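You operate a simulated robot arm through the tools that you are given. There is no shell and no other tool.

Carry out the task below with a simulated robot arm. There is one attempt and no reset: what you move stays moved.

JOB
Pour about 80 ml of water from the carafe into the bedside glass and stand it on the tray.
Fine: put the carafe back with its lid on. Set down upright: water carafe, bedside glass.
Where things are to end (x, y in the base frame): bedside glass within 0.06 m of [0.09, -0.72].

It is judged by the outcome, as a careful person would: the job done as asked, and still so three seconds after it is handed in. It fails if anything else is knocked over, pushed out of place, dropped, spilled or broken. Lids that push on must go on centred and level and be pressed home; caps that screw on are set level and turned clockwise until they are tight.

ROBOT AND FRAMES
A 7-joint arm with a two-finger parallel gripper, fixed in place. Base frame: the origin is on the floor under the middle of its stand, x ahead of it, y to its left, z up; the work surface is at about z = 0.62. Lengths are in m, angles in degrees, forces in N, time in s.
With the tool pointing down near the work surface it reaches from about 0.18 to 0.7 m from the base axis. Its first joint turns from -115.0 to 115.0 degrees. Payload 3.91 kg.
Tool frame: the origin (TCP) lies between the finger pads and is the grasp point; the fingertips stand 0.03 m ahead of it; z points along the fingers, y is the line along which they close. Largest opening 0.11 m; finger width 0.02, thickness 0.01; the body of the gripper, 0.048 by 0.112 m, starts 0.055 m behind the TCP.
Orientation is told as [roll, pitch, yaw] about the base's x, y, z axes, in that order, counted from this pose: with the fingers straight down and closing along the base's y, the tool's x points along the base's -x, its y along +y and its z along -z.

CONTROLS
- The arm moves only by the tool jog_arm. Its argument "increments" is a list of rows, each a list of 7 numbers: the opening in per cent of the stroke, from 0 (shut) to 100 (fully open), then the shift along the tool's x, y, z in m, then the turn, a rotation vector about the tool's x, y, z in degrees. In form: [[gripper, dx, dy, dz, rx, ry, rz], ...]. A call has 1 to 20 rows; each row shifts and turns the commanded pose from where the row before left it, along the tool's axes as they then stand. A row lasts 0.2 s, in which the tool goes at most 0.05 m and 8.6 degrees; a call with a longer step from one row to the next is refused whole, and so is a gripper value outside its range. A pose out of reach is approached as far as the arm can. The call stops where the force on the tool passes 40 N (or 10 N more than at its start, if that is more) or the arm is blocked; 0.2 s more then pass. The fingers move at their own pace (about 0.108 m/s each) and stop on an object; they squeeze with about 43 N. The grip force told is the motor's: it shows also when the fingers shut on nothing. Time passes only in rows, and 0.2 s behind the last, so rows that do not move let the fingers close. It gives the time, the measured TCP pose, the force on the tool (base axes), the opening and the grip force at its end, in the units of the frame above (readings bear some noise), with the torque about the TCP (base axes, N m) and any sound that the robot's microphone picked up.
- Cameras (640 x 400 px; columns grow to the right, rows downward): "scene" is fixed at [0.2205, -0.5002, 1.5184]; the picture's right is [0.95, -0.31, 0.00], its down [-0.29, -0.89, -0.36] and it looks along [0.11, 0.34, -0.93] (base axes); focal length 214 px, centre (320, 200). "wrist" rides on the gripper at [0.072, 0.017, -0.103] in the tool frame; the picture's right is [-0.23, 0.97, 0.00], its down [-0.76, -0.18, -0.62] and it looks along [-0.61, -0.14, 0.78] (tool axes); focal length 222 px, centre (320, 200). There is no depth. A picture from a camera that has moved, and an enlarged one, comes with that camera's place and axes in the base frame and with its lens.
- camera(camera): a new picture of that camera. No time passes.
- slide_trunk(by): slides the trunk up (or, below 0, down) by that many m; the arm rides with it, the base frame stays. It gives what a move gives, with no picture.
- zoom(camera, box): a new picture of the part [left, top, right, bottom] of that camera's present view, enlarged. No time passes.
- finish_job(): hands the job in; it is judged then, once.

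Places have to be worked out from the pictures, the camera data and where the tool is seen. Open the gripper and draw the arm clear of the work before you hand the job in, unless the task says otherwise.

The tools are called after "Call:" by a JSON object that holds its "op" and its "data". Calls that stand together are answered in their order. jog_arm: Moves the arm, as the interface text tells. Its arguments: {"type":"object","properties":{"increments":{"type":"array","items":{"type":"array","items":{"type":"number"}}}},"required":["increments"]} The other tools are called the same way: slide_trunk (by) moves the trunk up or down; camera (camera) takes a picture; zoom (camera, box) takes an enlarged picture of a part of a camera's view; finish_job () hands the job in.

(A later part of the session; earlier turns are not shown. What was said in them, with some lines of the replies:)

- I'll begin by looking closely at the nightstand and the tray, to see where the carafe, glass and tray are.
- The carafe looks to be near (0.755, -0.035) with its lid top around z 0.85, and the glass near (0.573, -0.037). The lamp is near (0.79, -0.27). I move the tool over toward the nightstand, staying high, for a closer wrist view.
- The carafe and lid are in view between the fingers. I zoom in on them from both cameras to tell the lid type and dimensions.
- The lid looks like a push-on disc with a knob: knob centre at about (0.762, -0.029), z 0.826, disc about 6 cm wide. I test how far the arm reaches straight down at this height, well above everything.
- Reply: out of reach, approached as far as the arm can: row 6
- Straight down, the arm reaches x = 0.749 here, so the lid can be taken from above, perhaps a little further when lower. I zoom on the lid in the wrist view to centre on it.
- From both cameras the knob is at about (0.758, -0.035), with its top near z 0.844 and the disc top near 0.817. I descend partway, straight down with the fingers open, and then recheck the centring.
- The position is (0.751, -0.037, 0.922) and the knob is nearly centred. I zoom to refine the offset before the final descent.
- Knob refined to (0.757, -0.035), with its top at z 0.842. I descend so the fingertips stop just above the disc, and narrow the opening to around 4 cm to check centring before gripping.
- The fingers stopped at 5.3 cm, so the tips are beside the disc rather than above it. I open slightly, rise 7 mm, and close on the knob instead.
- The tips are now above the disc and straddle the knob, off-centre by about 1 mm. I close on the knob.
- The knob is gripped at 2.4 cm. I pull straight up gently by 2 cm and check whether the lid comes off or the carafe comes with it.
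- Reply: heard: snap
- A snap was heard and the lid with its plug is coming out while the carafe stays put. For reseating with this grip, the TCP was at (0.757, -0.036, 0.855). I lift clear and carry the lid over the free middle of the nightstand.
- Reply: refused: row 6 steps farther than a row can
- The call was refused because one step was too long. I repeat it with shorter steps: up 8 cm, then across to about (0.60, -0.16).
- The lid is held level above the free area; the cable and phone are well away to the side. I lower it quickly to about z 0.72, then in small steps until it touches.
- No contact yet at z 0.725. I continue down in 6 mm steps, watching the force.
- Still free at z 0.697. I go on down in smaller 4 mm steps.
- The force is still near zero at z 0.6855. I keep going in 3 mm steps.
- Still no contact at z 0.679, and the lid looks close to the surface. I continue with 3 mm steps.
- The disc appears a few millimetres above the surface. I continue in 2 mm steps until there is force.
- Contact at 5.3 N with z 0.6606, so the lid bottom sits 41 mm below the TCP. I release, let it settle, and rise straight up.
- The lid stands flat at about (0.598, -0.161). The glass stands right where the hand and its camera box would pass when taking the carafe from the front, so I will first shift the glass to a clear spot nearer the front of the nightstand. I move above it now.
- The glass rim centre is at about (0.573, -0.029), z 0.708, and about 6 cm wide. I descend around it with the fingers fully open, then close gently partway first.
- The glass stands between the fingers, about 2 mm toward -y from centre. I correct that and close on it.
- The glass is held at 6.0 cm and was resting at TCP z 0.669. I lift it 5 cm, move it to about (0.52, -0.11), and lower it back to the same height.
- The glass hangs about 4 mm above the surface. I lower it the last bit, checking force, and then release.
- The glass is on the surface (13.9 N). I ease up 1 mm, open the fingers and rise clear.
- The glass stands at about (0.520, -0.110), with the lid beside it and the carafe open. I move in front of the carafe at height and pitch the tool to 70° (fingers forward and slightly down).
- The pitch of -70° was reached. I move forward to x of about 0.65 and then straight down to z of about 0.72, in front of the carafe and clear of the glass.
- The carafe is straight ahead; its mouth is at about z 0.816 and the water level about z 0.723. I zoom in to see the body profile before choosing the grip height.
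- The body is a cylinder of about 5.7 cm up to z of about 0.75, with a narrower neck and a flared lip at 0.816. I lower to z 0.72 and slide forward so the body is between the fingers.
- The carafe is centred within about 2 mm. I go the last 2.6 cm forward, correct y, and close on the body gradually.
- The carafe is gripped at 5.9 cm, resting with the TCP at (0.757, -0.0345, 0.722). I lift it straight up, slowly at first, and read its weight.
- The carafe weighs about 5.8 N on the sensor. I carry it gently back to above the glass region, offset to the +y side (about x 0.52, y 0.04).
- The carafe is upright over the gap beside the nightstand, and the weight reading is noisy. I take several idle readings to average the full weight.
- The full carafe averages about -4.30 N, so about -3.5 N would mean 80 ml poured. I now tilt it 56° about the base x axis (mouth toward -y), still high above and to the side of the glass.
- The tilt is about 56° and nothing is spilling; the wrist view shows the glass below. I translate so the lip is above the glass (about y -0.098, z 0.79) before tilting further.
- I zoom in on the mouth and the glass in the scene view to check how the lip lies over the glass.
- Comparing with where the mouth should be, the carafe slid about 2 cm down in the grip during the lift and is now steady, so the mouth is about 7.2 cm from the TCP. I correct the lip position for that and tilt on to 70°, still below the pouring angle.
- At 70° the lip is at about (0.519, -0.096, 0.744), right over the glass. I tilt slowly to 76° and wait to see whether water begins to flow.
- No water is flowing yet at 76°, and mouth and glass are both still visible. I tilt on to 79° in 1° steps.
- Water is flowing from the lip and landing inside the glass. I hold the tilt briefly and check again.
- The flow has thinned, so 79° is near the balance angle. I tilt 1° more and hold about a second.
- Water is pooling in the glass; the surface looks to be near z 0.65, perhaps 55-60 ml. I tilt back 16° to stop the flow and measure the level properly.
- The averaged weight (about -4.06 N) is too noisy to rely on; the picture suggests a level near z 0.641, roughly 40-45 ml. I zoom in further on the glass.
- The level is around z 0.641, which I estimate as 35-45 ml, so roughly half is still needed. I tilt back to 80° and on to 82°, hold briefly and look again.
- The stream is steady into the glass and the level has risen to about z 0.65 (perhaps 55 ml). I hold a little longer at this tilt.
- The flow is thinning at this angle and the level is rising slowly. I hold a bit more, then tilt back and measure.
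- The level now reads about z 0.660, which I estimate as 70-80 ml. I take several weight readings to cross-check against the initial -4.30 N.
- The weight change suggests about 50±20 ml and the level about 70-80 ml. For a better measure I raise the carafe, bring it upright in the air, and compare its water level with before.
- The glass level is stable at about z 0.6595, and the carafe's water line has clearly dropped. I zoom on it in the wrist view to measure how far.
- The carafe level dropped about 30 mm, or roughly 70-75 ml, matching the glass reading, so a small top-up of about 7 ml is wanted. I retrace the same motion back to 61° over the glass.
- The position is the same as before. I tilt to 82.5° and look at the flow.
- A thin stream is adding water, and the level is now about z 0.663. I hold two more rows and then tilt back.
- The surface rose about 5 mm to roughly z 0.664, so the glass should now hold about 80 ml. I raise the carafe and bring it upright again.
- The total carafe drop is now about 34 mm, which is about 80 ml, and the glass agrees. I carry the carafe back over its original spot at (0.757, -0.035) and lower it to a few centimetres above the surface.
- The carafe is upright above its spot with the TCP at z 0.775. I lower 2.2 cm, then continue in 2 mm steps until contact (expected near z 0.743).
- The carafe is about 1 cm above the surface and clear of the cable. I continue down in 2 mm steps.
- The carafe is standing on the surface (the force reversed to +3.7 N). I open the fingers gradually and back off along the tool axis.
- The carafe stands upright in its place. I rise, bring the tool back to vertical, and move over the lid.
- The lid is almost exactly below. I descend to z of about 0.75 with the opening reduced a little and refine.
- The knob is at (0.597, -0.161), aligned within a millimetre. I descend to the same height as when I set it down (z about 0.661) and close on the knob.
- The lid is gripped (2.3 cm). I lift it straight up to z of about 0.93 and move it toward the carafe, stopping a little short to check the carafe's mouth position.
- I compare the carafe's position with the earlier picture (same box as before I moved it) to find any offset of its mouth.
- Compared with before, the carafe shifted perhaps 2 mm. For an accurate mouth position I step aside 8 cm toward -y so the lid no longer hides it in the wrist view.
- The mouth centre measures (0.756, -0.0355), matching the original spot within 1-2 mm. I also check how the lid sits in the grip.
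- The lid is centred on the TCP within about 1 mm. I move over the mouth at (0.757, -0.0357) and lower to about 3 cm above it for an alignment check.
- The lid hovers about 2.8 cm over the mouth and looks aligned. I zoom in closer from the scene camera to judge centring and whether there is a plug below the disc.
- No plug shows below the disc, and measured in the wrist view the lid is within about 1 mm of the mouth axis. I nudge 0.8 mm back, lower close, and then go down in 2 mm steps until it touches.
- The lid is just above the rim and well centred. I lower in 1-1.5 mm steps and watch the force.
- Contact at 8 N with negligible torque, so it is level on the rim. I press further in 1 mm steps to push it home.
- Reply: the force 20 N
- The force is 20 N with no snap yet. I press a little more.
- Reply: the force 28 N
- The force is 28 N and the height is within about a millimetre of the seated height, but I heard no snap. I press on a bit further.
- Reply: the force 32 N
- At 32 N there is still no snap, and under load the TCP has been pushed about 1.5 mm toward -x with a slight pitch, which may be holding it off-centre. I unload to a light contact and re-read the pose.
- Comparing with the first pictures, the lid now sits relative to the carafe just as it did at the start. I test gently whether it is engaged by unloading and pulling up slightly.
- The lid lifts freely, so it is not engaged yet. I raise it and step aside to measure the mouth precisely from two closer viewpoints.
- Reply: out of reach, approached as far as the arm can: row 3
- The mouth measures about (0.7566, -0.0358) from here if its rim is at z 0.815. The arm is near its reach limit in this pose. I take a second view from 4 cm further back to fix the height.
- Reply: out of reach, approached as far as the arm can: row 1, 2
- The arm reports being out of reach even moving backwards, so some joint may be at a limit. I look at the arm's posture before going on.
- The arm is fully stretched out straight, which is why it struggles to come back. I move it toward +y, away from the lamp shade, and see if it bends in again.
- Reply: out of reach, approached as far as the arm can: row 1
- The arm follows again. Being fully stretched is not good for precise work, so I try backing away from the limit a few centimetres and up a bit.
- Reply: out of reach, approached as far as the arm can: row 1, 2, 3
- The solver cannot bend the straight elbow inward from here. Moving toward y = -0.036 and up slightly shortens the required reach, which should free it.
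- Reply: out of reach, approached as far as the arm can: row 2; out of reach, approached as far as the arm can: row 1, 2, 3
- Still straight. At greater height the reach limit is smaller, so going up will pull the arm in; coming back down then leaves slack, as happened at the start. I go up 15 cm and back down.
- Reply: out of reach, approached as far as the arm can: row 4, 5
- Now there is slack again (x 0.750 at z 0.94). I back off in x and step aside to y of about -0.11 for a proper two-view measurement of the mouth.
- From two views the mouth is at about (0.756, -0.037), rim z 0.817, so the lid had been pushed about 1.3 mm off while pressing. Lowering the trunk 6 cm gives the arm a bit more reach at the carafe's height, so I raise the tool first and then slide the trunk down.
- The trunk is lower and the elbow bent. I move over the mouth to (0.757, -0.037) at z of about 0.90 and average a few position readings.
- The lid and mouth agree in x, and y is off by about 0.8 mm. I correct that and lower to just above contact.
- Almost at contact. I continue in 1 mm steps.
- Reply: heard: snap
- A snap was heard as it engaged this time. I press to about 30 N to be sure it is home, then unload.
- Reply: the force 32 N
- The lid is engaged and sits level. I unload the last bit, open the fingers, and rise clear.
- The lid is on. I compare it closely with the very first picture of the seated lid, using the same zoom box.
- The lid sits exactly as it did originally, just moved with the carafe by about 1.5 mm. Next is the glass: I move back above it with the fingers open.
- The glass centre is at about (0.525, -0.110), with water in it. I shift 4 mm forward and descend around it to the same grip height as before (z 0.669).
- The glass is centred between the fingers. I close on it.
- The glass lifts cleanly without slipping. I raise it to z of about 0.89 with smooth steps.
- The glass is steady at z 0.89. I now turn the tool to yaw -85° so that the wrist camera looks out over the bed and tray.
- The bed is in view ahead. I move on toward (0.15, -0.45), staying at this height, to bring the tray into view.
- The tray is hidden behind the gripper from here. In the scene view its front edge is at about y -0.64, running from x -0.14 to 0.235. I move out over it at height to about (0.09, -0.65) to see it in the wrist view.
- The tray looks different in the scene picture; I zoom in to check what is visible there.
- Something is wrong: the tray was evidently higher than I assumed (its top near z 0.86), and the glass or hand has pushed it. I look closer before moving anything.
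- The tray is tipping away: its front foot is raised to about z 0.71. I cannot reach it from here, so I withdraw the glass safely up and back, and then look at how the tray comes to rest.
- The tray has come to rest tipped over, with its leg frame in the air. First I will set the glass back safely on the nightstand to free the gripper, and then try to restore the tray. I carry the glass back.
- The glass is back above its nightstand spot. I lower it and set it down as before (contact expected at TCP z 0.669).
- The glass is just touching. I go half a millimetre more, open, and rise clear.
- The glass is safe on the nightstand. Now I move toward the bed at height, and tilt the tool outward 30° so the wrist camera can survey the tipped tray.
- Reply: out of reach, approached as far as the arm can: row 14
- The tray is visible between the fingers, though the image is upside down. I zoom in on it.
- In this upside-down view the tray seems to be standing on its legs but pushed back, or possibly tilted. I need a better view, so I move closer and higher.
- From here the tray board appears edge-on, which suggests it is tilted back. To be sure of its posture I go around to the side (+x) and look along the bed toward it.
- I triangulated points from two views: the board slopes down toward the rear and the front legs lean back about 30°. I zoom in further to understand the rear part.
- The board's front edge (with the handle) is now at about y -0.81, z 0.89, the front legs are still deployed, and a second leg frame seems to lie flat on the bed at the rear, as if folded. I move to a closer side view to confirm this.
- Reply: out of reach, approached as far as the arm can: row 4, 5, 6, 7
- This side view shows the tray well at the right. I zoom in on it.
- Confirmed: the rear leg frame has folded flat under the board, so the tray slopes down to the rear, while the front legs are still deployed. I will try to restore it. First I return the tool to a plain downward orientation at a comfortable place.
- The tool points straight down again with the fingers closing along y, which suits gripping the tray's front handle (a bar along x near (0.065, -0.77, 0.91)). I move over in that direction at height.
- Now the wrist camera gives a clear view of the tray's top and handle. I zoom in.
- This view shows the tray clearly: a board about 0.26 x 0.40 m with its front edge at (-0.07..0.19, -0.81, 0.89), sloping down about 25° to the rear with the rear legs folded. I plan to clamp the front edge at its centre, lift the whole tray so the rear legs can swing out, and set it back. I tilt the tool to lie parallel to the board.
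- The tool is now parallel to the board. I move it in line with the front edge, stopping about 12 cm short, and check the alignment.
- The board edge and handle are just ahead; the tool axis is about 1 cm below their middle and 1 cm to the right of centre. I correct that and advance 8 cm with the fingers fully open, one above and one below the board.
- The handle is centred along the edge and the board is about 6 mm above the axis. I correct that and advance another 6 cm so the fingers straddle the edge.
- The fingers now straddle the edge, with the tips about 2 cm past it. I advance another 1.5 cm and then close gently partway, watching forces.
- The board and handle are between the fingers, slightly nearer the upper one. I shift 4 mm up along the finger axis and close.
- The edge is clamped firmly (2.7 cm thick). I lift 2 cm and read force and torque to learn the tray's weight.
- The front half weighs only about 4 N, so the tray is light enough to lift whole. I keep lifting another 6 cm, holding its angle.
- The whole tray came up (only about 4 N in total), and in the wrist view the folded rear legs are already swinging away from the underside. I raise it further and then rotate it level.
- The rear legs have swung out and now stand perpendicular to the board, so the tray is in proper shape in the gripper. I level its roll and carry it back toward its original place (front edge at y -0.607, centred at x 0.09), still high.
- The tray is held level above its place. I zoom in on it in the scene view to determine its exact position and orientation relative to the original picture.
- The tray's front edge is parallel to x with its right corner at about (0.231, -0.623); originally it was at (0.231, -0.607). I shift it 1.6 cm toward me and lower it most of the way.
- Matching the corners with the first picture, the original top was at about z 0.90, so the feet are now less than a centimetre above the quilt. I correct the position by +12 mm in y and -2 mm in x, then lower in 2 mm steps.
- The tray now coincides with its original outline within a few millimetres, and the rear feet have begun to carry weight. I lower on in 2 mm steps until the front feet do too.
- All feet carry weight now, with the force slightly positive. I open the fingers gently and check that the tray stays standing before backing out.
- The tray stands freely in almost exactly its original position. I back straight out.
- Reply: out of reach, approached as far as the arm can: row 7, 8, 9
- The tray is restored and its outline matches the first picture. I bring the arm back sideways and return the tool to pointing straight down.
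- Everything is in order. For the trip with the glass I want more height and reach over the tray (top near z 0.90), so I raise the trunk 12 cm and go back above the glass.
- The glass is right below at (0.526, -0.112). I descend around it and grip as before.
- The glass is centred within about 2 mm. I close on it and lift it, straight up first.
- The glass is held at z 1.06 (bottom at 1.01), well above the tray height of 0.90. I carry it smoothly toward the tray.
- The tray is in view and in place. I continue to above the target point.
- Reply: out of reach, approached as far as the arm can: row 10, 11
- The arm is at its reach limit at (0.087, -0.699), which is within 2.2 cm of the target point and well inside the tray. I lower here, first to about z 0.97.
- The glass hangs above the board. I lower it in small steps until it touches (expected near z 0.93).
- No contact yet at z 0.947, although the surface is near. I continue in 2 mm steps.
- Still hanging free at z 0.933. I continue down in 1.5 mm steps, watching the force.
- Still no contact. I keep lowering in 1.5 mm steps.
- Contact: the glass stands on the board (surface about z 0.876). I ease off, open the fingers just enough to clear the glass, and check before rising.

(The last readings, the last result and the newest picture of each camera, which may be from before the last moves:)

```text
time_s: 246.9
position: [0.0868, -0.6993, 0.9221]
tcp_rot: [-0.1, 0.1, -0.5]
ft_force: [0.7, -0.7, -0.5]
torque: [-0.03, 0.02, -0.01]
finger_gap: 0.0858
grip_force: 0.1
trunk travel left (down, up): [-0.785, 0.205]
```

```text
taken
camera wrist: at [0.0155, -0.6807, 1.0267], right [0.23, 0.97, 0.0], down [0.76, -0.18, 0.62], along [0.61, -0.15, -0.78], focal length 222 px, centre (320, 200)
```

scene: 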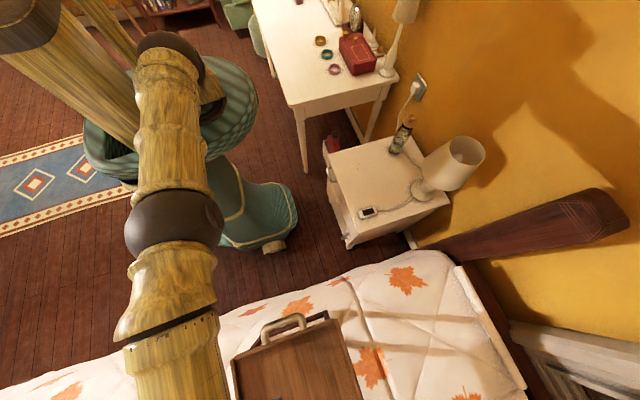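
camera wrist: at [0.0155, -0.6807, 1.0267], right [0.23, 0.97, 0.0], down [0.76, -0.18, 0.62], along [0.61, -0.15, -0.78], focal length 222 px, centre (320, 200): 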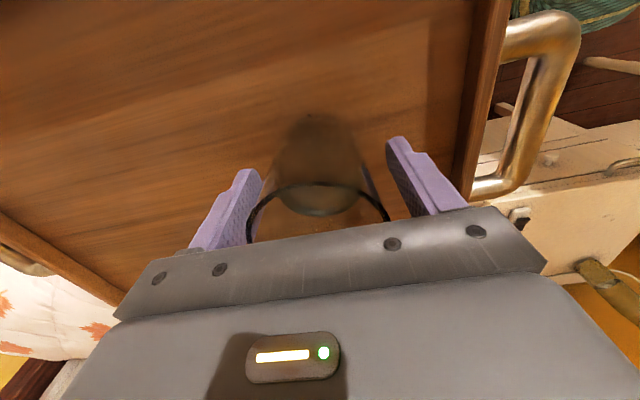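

The glass stands on the tray with clear space to both fingers. I rise straight up past the rim and then back away toward the robot.

Call:
{"op": "jog_arm", "data": {"increments": [[78, 0, 0, -0.01, 0, 0, 0], [78, 0, 0, -0.02, 0, 0, 0], [78, 0, 0, -0.03, 0, 0, 0], [78, 0, 0, -0.03, 0, 0, 0], [78, 0, 0, -0.025, 0, 0, 0], [78, 0, 0, 0, 0, 0, 0]]}}

Call:
{"op": "camera", "data": {"camera": "wrist"}}

Call:
{"op": "zoom", "data": {"camera": "scene", "box": [240, 310, 400, 400]}}

```text
time_s: 248.3
position: [0.0873, -0.6983, 1.0385]
tcp_rot: [0.0, 0.0, -0.4]
ft_force: [-0.4, 0.9, 0.2]
torque: [-0.01, -0.02, 0.02]
finger_gap: 0.0858
grip_force: 0.1
trunk travel left (down, up): [-0.785, 0.205]
```

```text
taken
camera wrist: at [0.0155, -0.68, 1.1414], right [0.23, 0.97, 0.0], down [0.76, -0.18, 0.62], along [0.61, -0.15, -0.78], focal length 222 px, centre (320, 200)
```

wrist: 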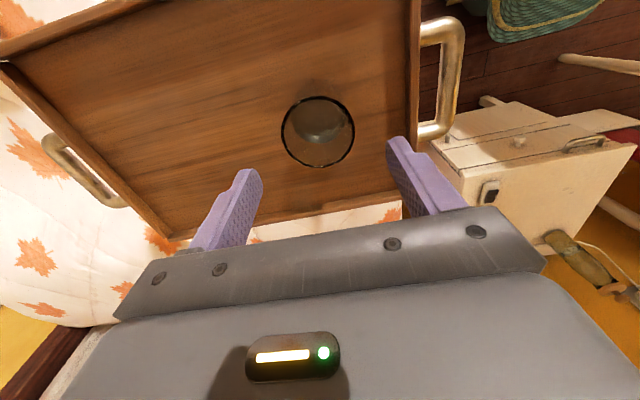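

```text
4.00 times, centred on (320, 355) of scene
camera zoom: at [0.2205, -0.5002, 1.5184], right [0.95, -0.31, 0.0], down [-0.29, -0.89, -0.36], along [0.11, 0.34, -0.93], focal length 858 px, centre (320, -420)
```

zoom: 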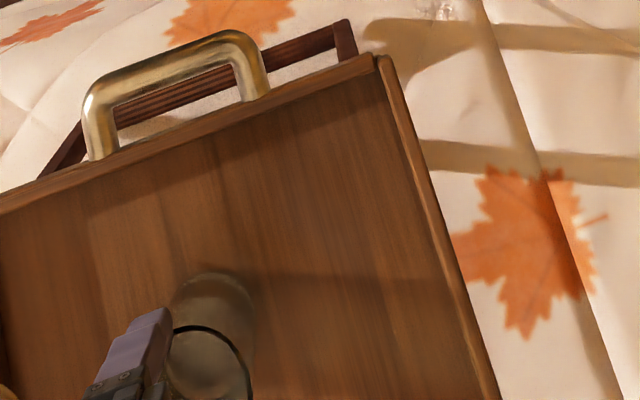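

The glass stands on the tray. Near the top of that picture there is a small glint on the quilt; I zoom there, and on the nightstand, to check.

Call:
{"op": "zoom", "data": {"camera": "scene", "box": [325, 285, 385, 325]}}

Call:
{"op": "zoom", "data": {"camera": "scene", "box": [325, 125, 425, 225]}}

Call:
{"op": "zoom", "data": {"camera": "wrist", "box": [250, 70, 390, 190]}}

```text
10.00 times, centred on (355, 305) of scene
camera zoom: at [0.2205, -0.5002, 1.5184], right [0.95, -0.31, 0.0], down [-0.29, -0.89, -0.36], along [0.11, 0.34, -0.93], focal length 2145 px, centre (-30, -850)
```

zoom: 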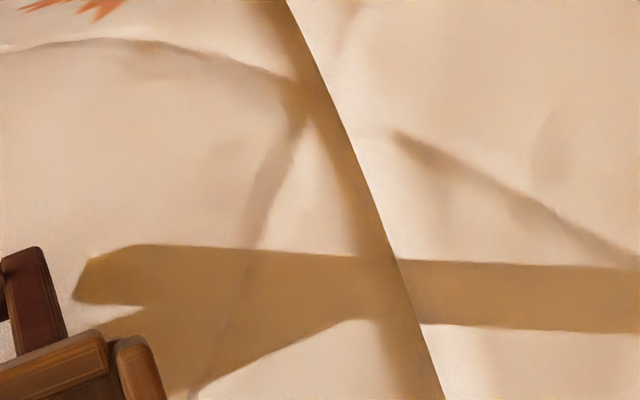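

```text
4.00 times, centred on (375, 175) of scene
camera zoom: at [0.2205, -0.5002, 1.5184], right [0.95, -0.31, 0.0], down [-0.29, -0.89, -0.36], along [0.11, 0.34, -0.93], focal length 858 px, centre (100, 300)
```

zoom: 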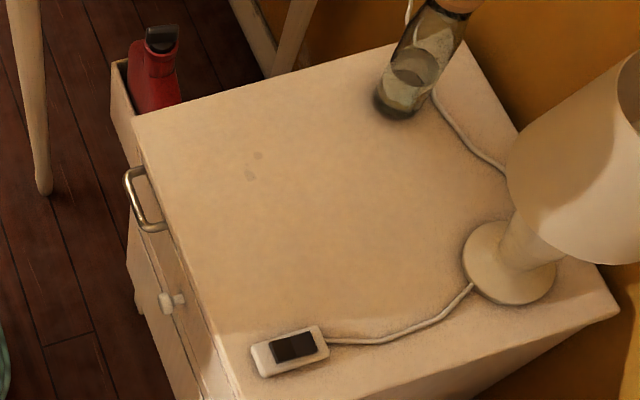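

```text
3.33 times, centred on (320, 130) of wrist
camera zoom: at [0.0155, -0.68, 1.1414], right [0.23, 0.97, 0.0], down [0.76, -0.18, 0.62], along [0.61, -0.15, -0.78], focal length 740 px, centre (320, 433)
```

zoom: 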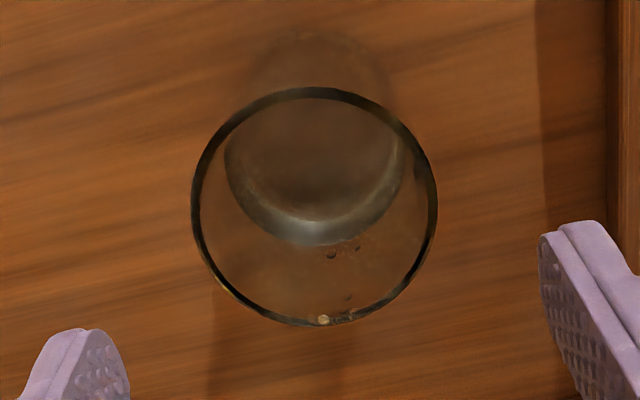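

No spill on the quilt, and the water level in the glass is unchanged. I withdraw the arm from the tray toward the robot, staying high.

Call:
{"op": "jog_arm", "data": {"increments": [[100, -0.005, 0.03, -0.005, 0, 0, 0], [100, -0.015, 0.04, -0.005, 0, 0, 0], [100, -0.02, 0.04, 0, 0, 0, 0], [100, -0.02, 0.04, 0, 0, 0, 0], [100, -0.02, 0.04, 0, 0, 0, 0], [100, -0.02, 0.04, 0, 0, 0, 0], [100, -0.03, 0.035, 0, 0, 0, 0], [100, -0.03, 0.035, 0, 0, 0, 0], [100, -0.03, 0.035, 0, 0, 0, 0], [100, -0.03, 0.02, 0, 0, 0, 0], [100, 0, 0, 0, 0, 0, 0]]}}

Call:
{"op": "camera", "data": {"camera": "scene"}}

Call:
{"op": "zoom", "data": {"camera": "scene", "box": [210, 290, 390, 400]}}

Call:
{"op": "zoom", "data": {"camera": "scene", "box": [310, 90, 500, 250]}}

```text
time_s: 250.7
position: [0.3095, -0.346, 1.049]
tcp_rot: [0.1, 0.0, -0.5]
ft_force: [0.2, -0.2, 0.5]
torque: [-0.03, -0.01, 0.0]
finger_gap: 0.1101
grip_force: 0.1
trunk travel left (down, up): [-0.785, 0.205]
```

```text
taken
```

scene: 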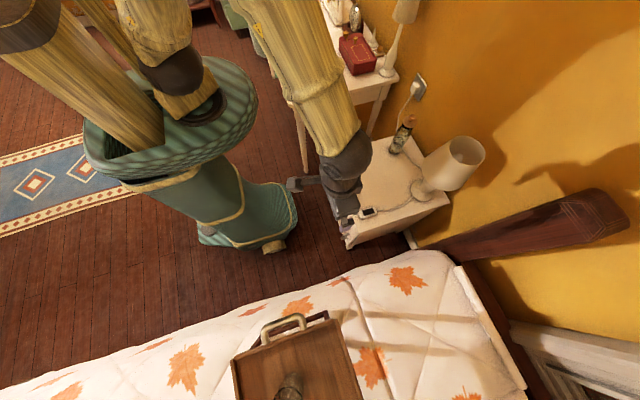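

```text
3.56 times, centred on (300, 345) of scene
camera zoom: at [0.2205, -0.5002, 1.5184], right [0.95, -0.31, 0.0], down [-0.29, -0.89, -0.36], along [0.11, 0.34, -0.93], focal length 763 px, centre (391, -316)
```

zoom: 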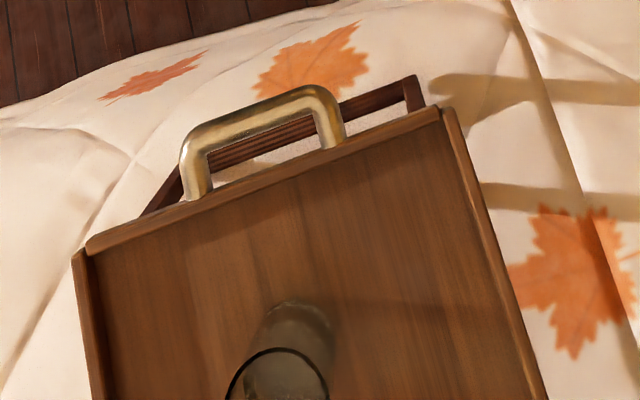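

```text
2.50 times, centred on (405, 170) of scene
camera zoom: at [0.2205, -0.5002, 1.5184], right [0.95, -0.31, 0.0], down [-0.29, -0.89, -0.36], along [0.11, 0.34, -0.93], focal length 536 px, centre (108, 275)
```

zoom: 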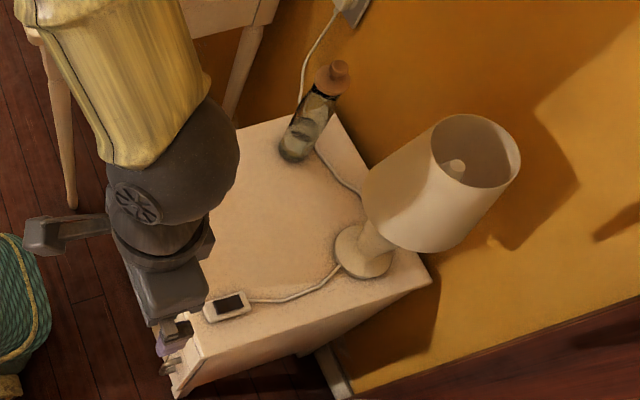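

All is in place: the glass stands on the tray at about (0.09, -0.70), and the carafe stands lidded on the nightstand. I draw the arm further back and wait a few seconds to confirm nothing moves.

Call:
{"op": "jog_arm", "data": {"increments": [[100, -0.01, 0.035, -0.02, 0, 0, 0], [100, -0.01, 0.035, -0.02, 0, 0, 0], [100, -0.01, 0.035, -0.02, 0, 0, 0], [100, 0, 0, 0, 0, 0, 0], [100, 0, 0, 0, 0, 0, 0], [100, 0, 0, 0, 0, 0, 0], [100, 0, 0, 0, 0, 0, 0], [100, 0, 0, 0, 0, 0, 0], [100, 0, 0, 0, 0, 0, 0], [100, 0, 0, 0, 0, 0, 0], [100, 0, 0, 0, 0, 0, 0], [100, 0, 0, 0, 0, 0, 0], [100, 0, 0, 0, 0, 0, 0], [100, 0, 0, 0, 0, 0, 0], [100, 0, 0, 0, 0, 0, 0], [100, 0, 0, 0, 0, 0, 0], [100, 0, 0, 0, 0, 0, 0], [100, 0, 0, 0, 0, 0, 0]]}}

Call:
{"op": "camera", "data": {"camera": "scene"}}

Call:
{"op": "zoom", "data": {"camera": "scene", "box": [200, 290, 400, 400]}}

Call:
{"op": "zoom", "data": {"camera": "scene", "box": [380, 95, 440, 165]}}

```text
time_s: 254.5
position: [0.3413, -0.2382, 1.1085]
tcp_rot: [0.0, 0.0, -0.4]
ft_force: [0.5, -0.7, -0.1]
torque: [0.0, 0.02, -0.02]
finger_gap: 0.11
grip_force: 0.0
trunk travel left (down, up): [-0.785, 0.205]
```

```text
taken
```

scene: 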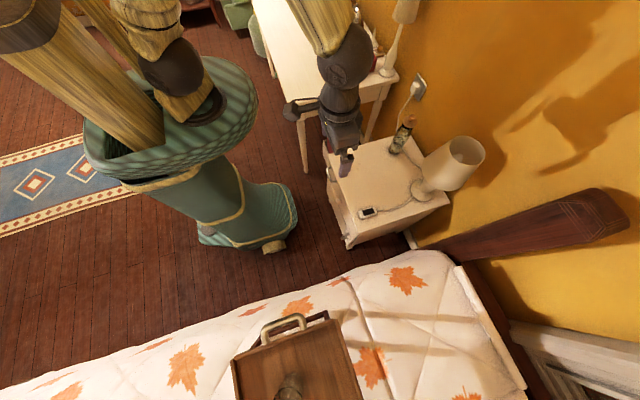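

```text
3.20 times, centred on (300, 345) of scene
camera zoom: at [0.2205, -0.5002, 1.5184], right [0.95, -0.31, 0.0], down [-0.29, -0.89, -0.36], along [0.11, 0.34, -0.93], focal length 686 px, centre (384, -264)
```

zoom: 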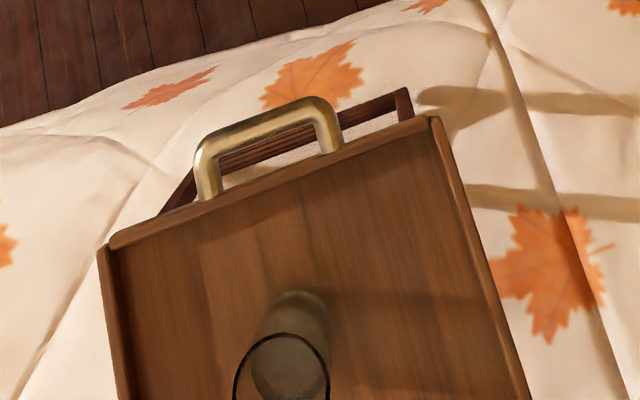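

```text
5.71 times, centred on (410, 130) of scene
camera zoom: at [0.2205, -0.5002, 1.5184], right [0.95, -0.31, 0.0], down [-0.29, -0.89, -0.36], along [0.11, 0.34, -0.93], focal length 1226 px, centre (-194, 600)
```

zoom: 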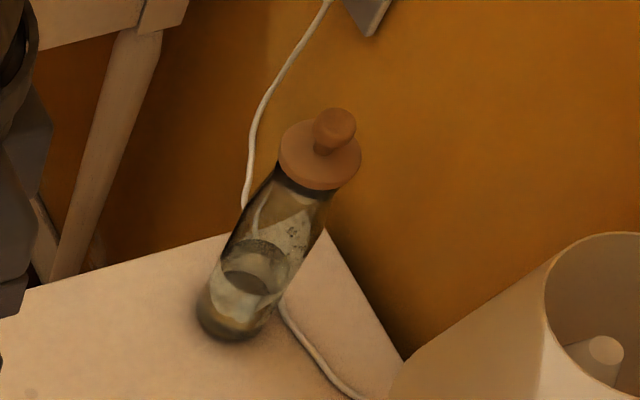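

Nothing has moved over the last few seconds. The glass of water stands upright on the tray within about 2.5 cm of the target, and the tray is upright in its original place after I reset it. The carafe stands upright with its lid on at its spot, and the gripper is open and clear. I hand the job in.

Call:
{"op": "finish_job", "data": {}}

```text
The job is handed in.
```

I handed the job in with the glass, carafe and tray where they should be, but I knocked the tray over on the way and had to put it back.

- **Pour:** about 80 ml went from the carafe into the bedside glass. I estimated this from the water levels in both vessels; the weight readings were too noisy to confirm it.
- **Carafe:** it stands upright within a few millimetres of its original spot. The lid snapped on, and I then pressed it with about 30 N. It sits level, as it did at the start.
- **Glass:** it stands upright on the tray at about (0.09, -0.70), roughly 2 cm from the target point. The water level looked the same after the move.
- **Tray:** the tray top was about 0.25 m higher than I had assumed. On the first trip the glass hit it and pushed it back, and its rear legs folded. I set the glass back on the nightstand, lifted the tray until the legs swung out again, and set it down within about 5 mm of its original position. It stood firm afterwards.

Two tiny faint spots show on the nightstand near where the glass stood. They may be a couple of water drops or marks already there; at least one was there before any water was poured. I saw no spill on the bed or the tray.
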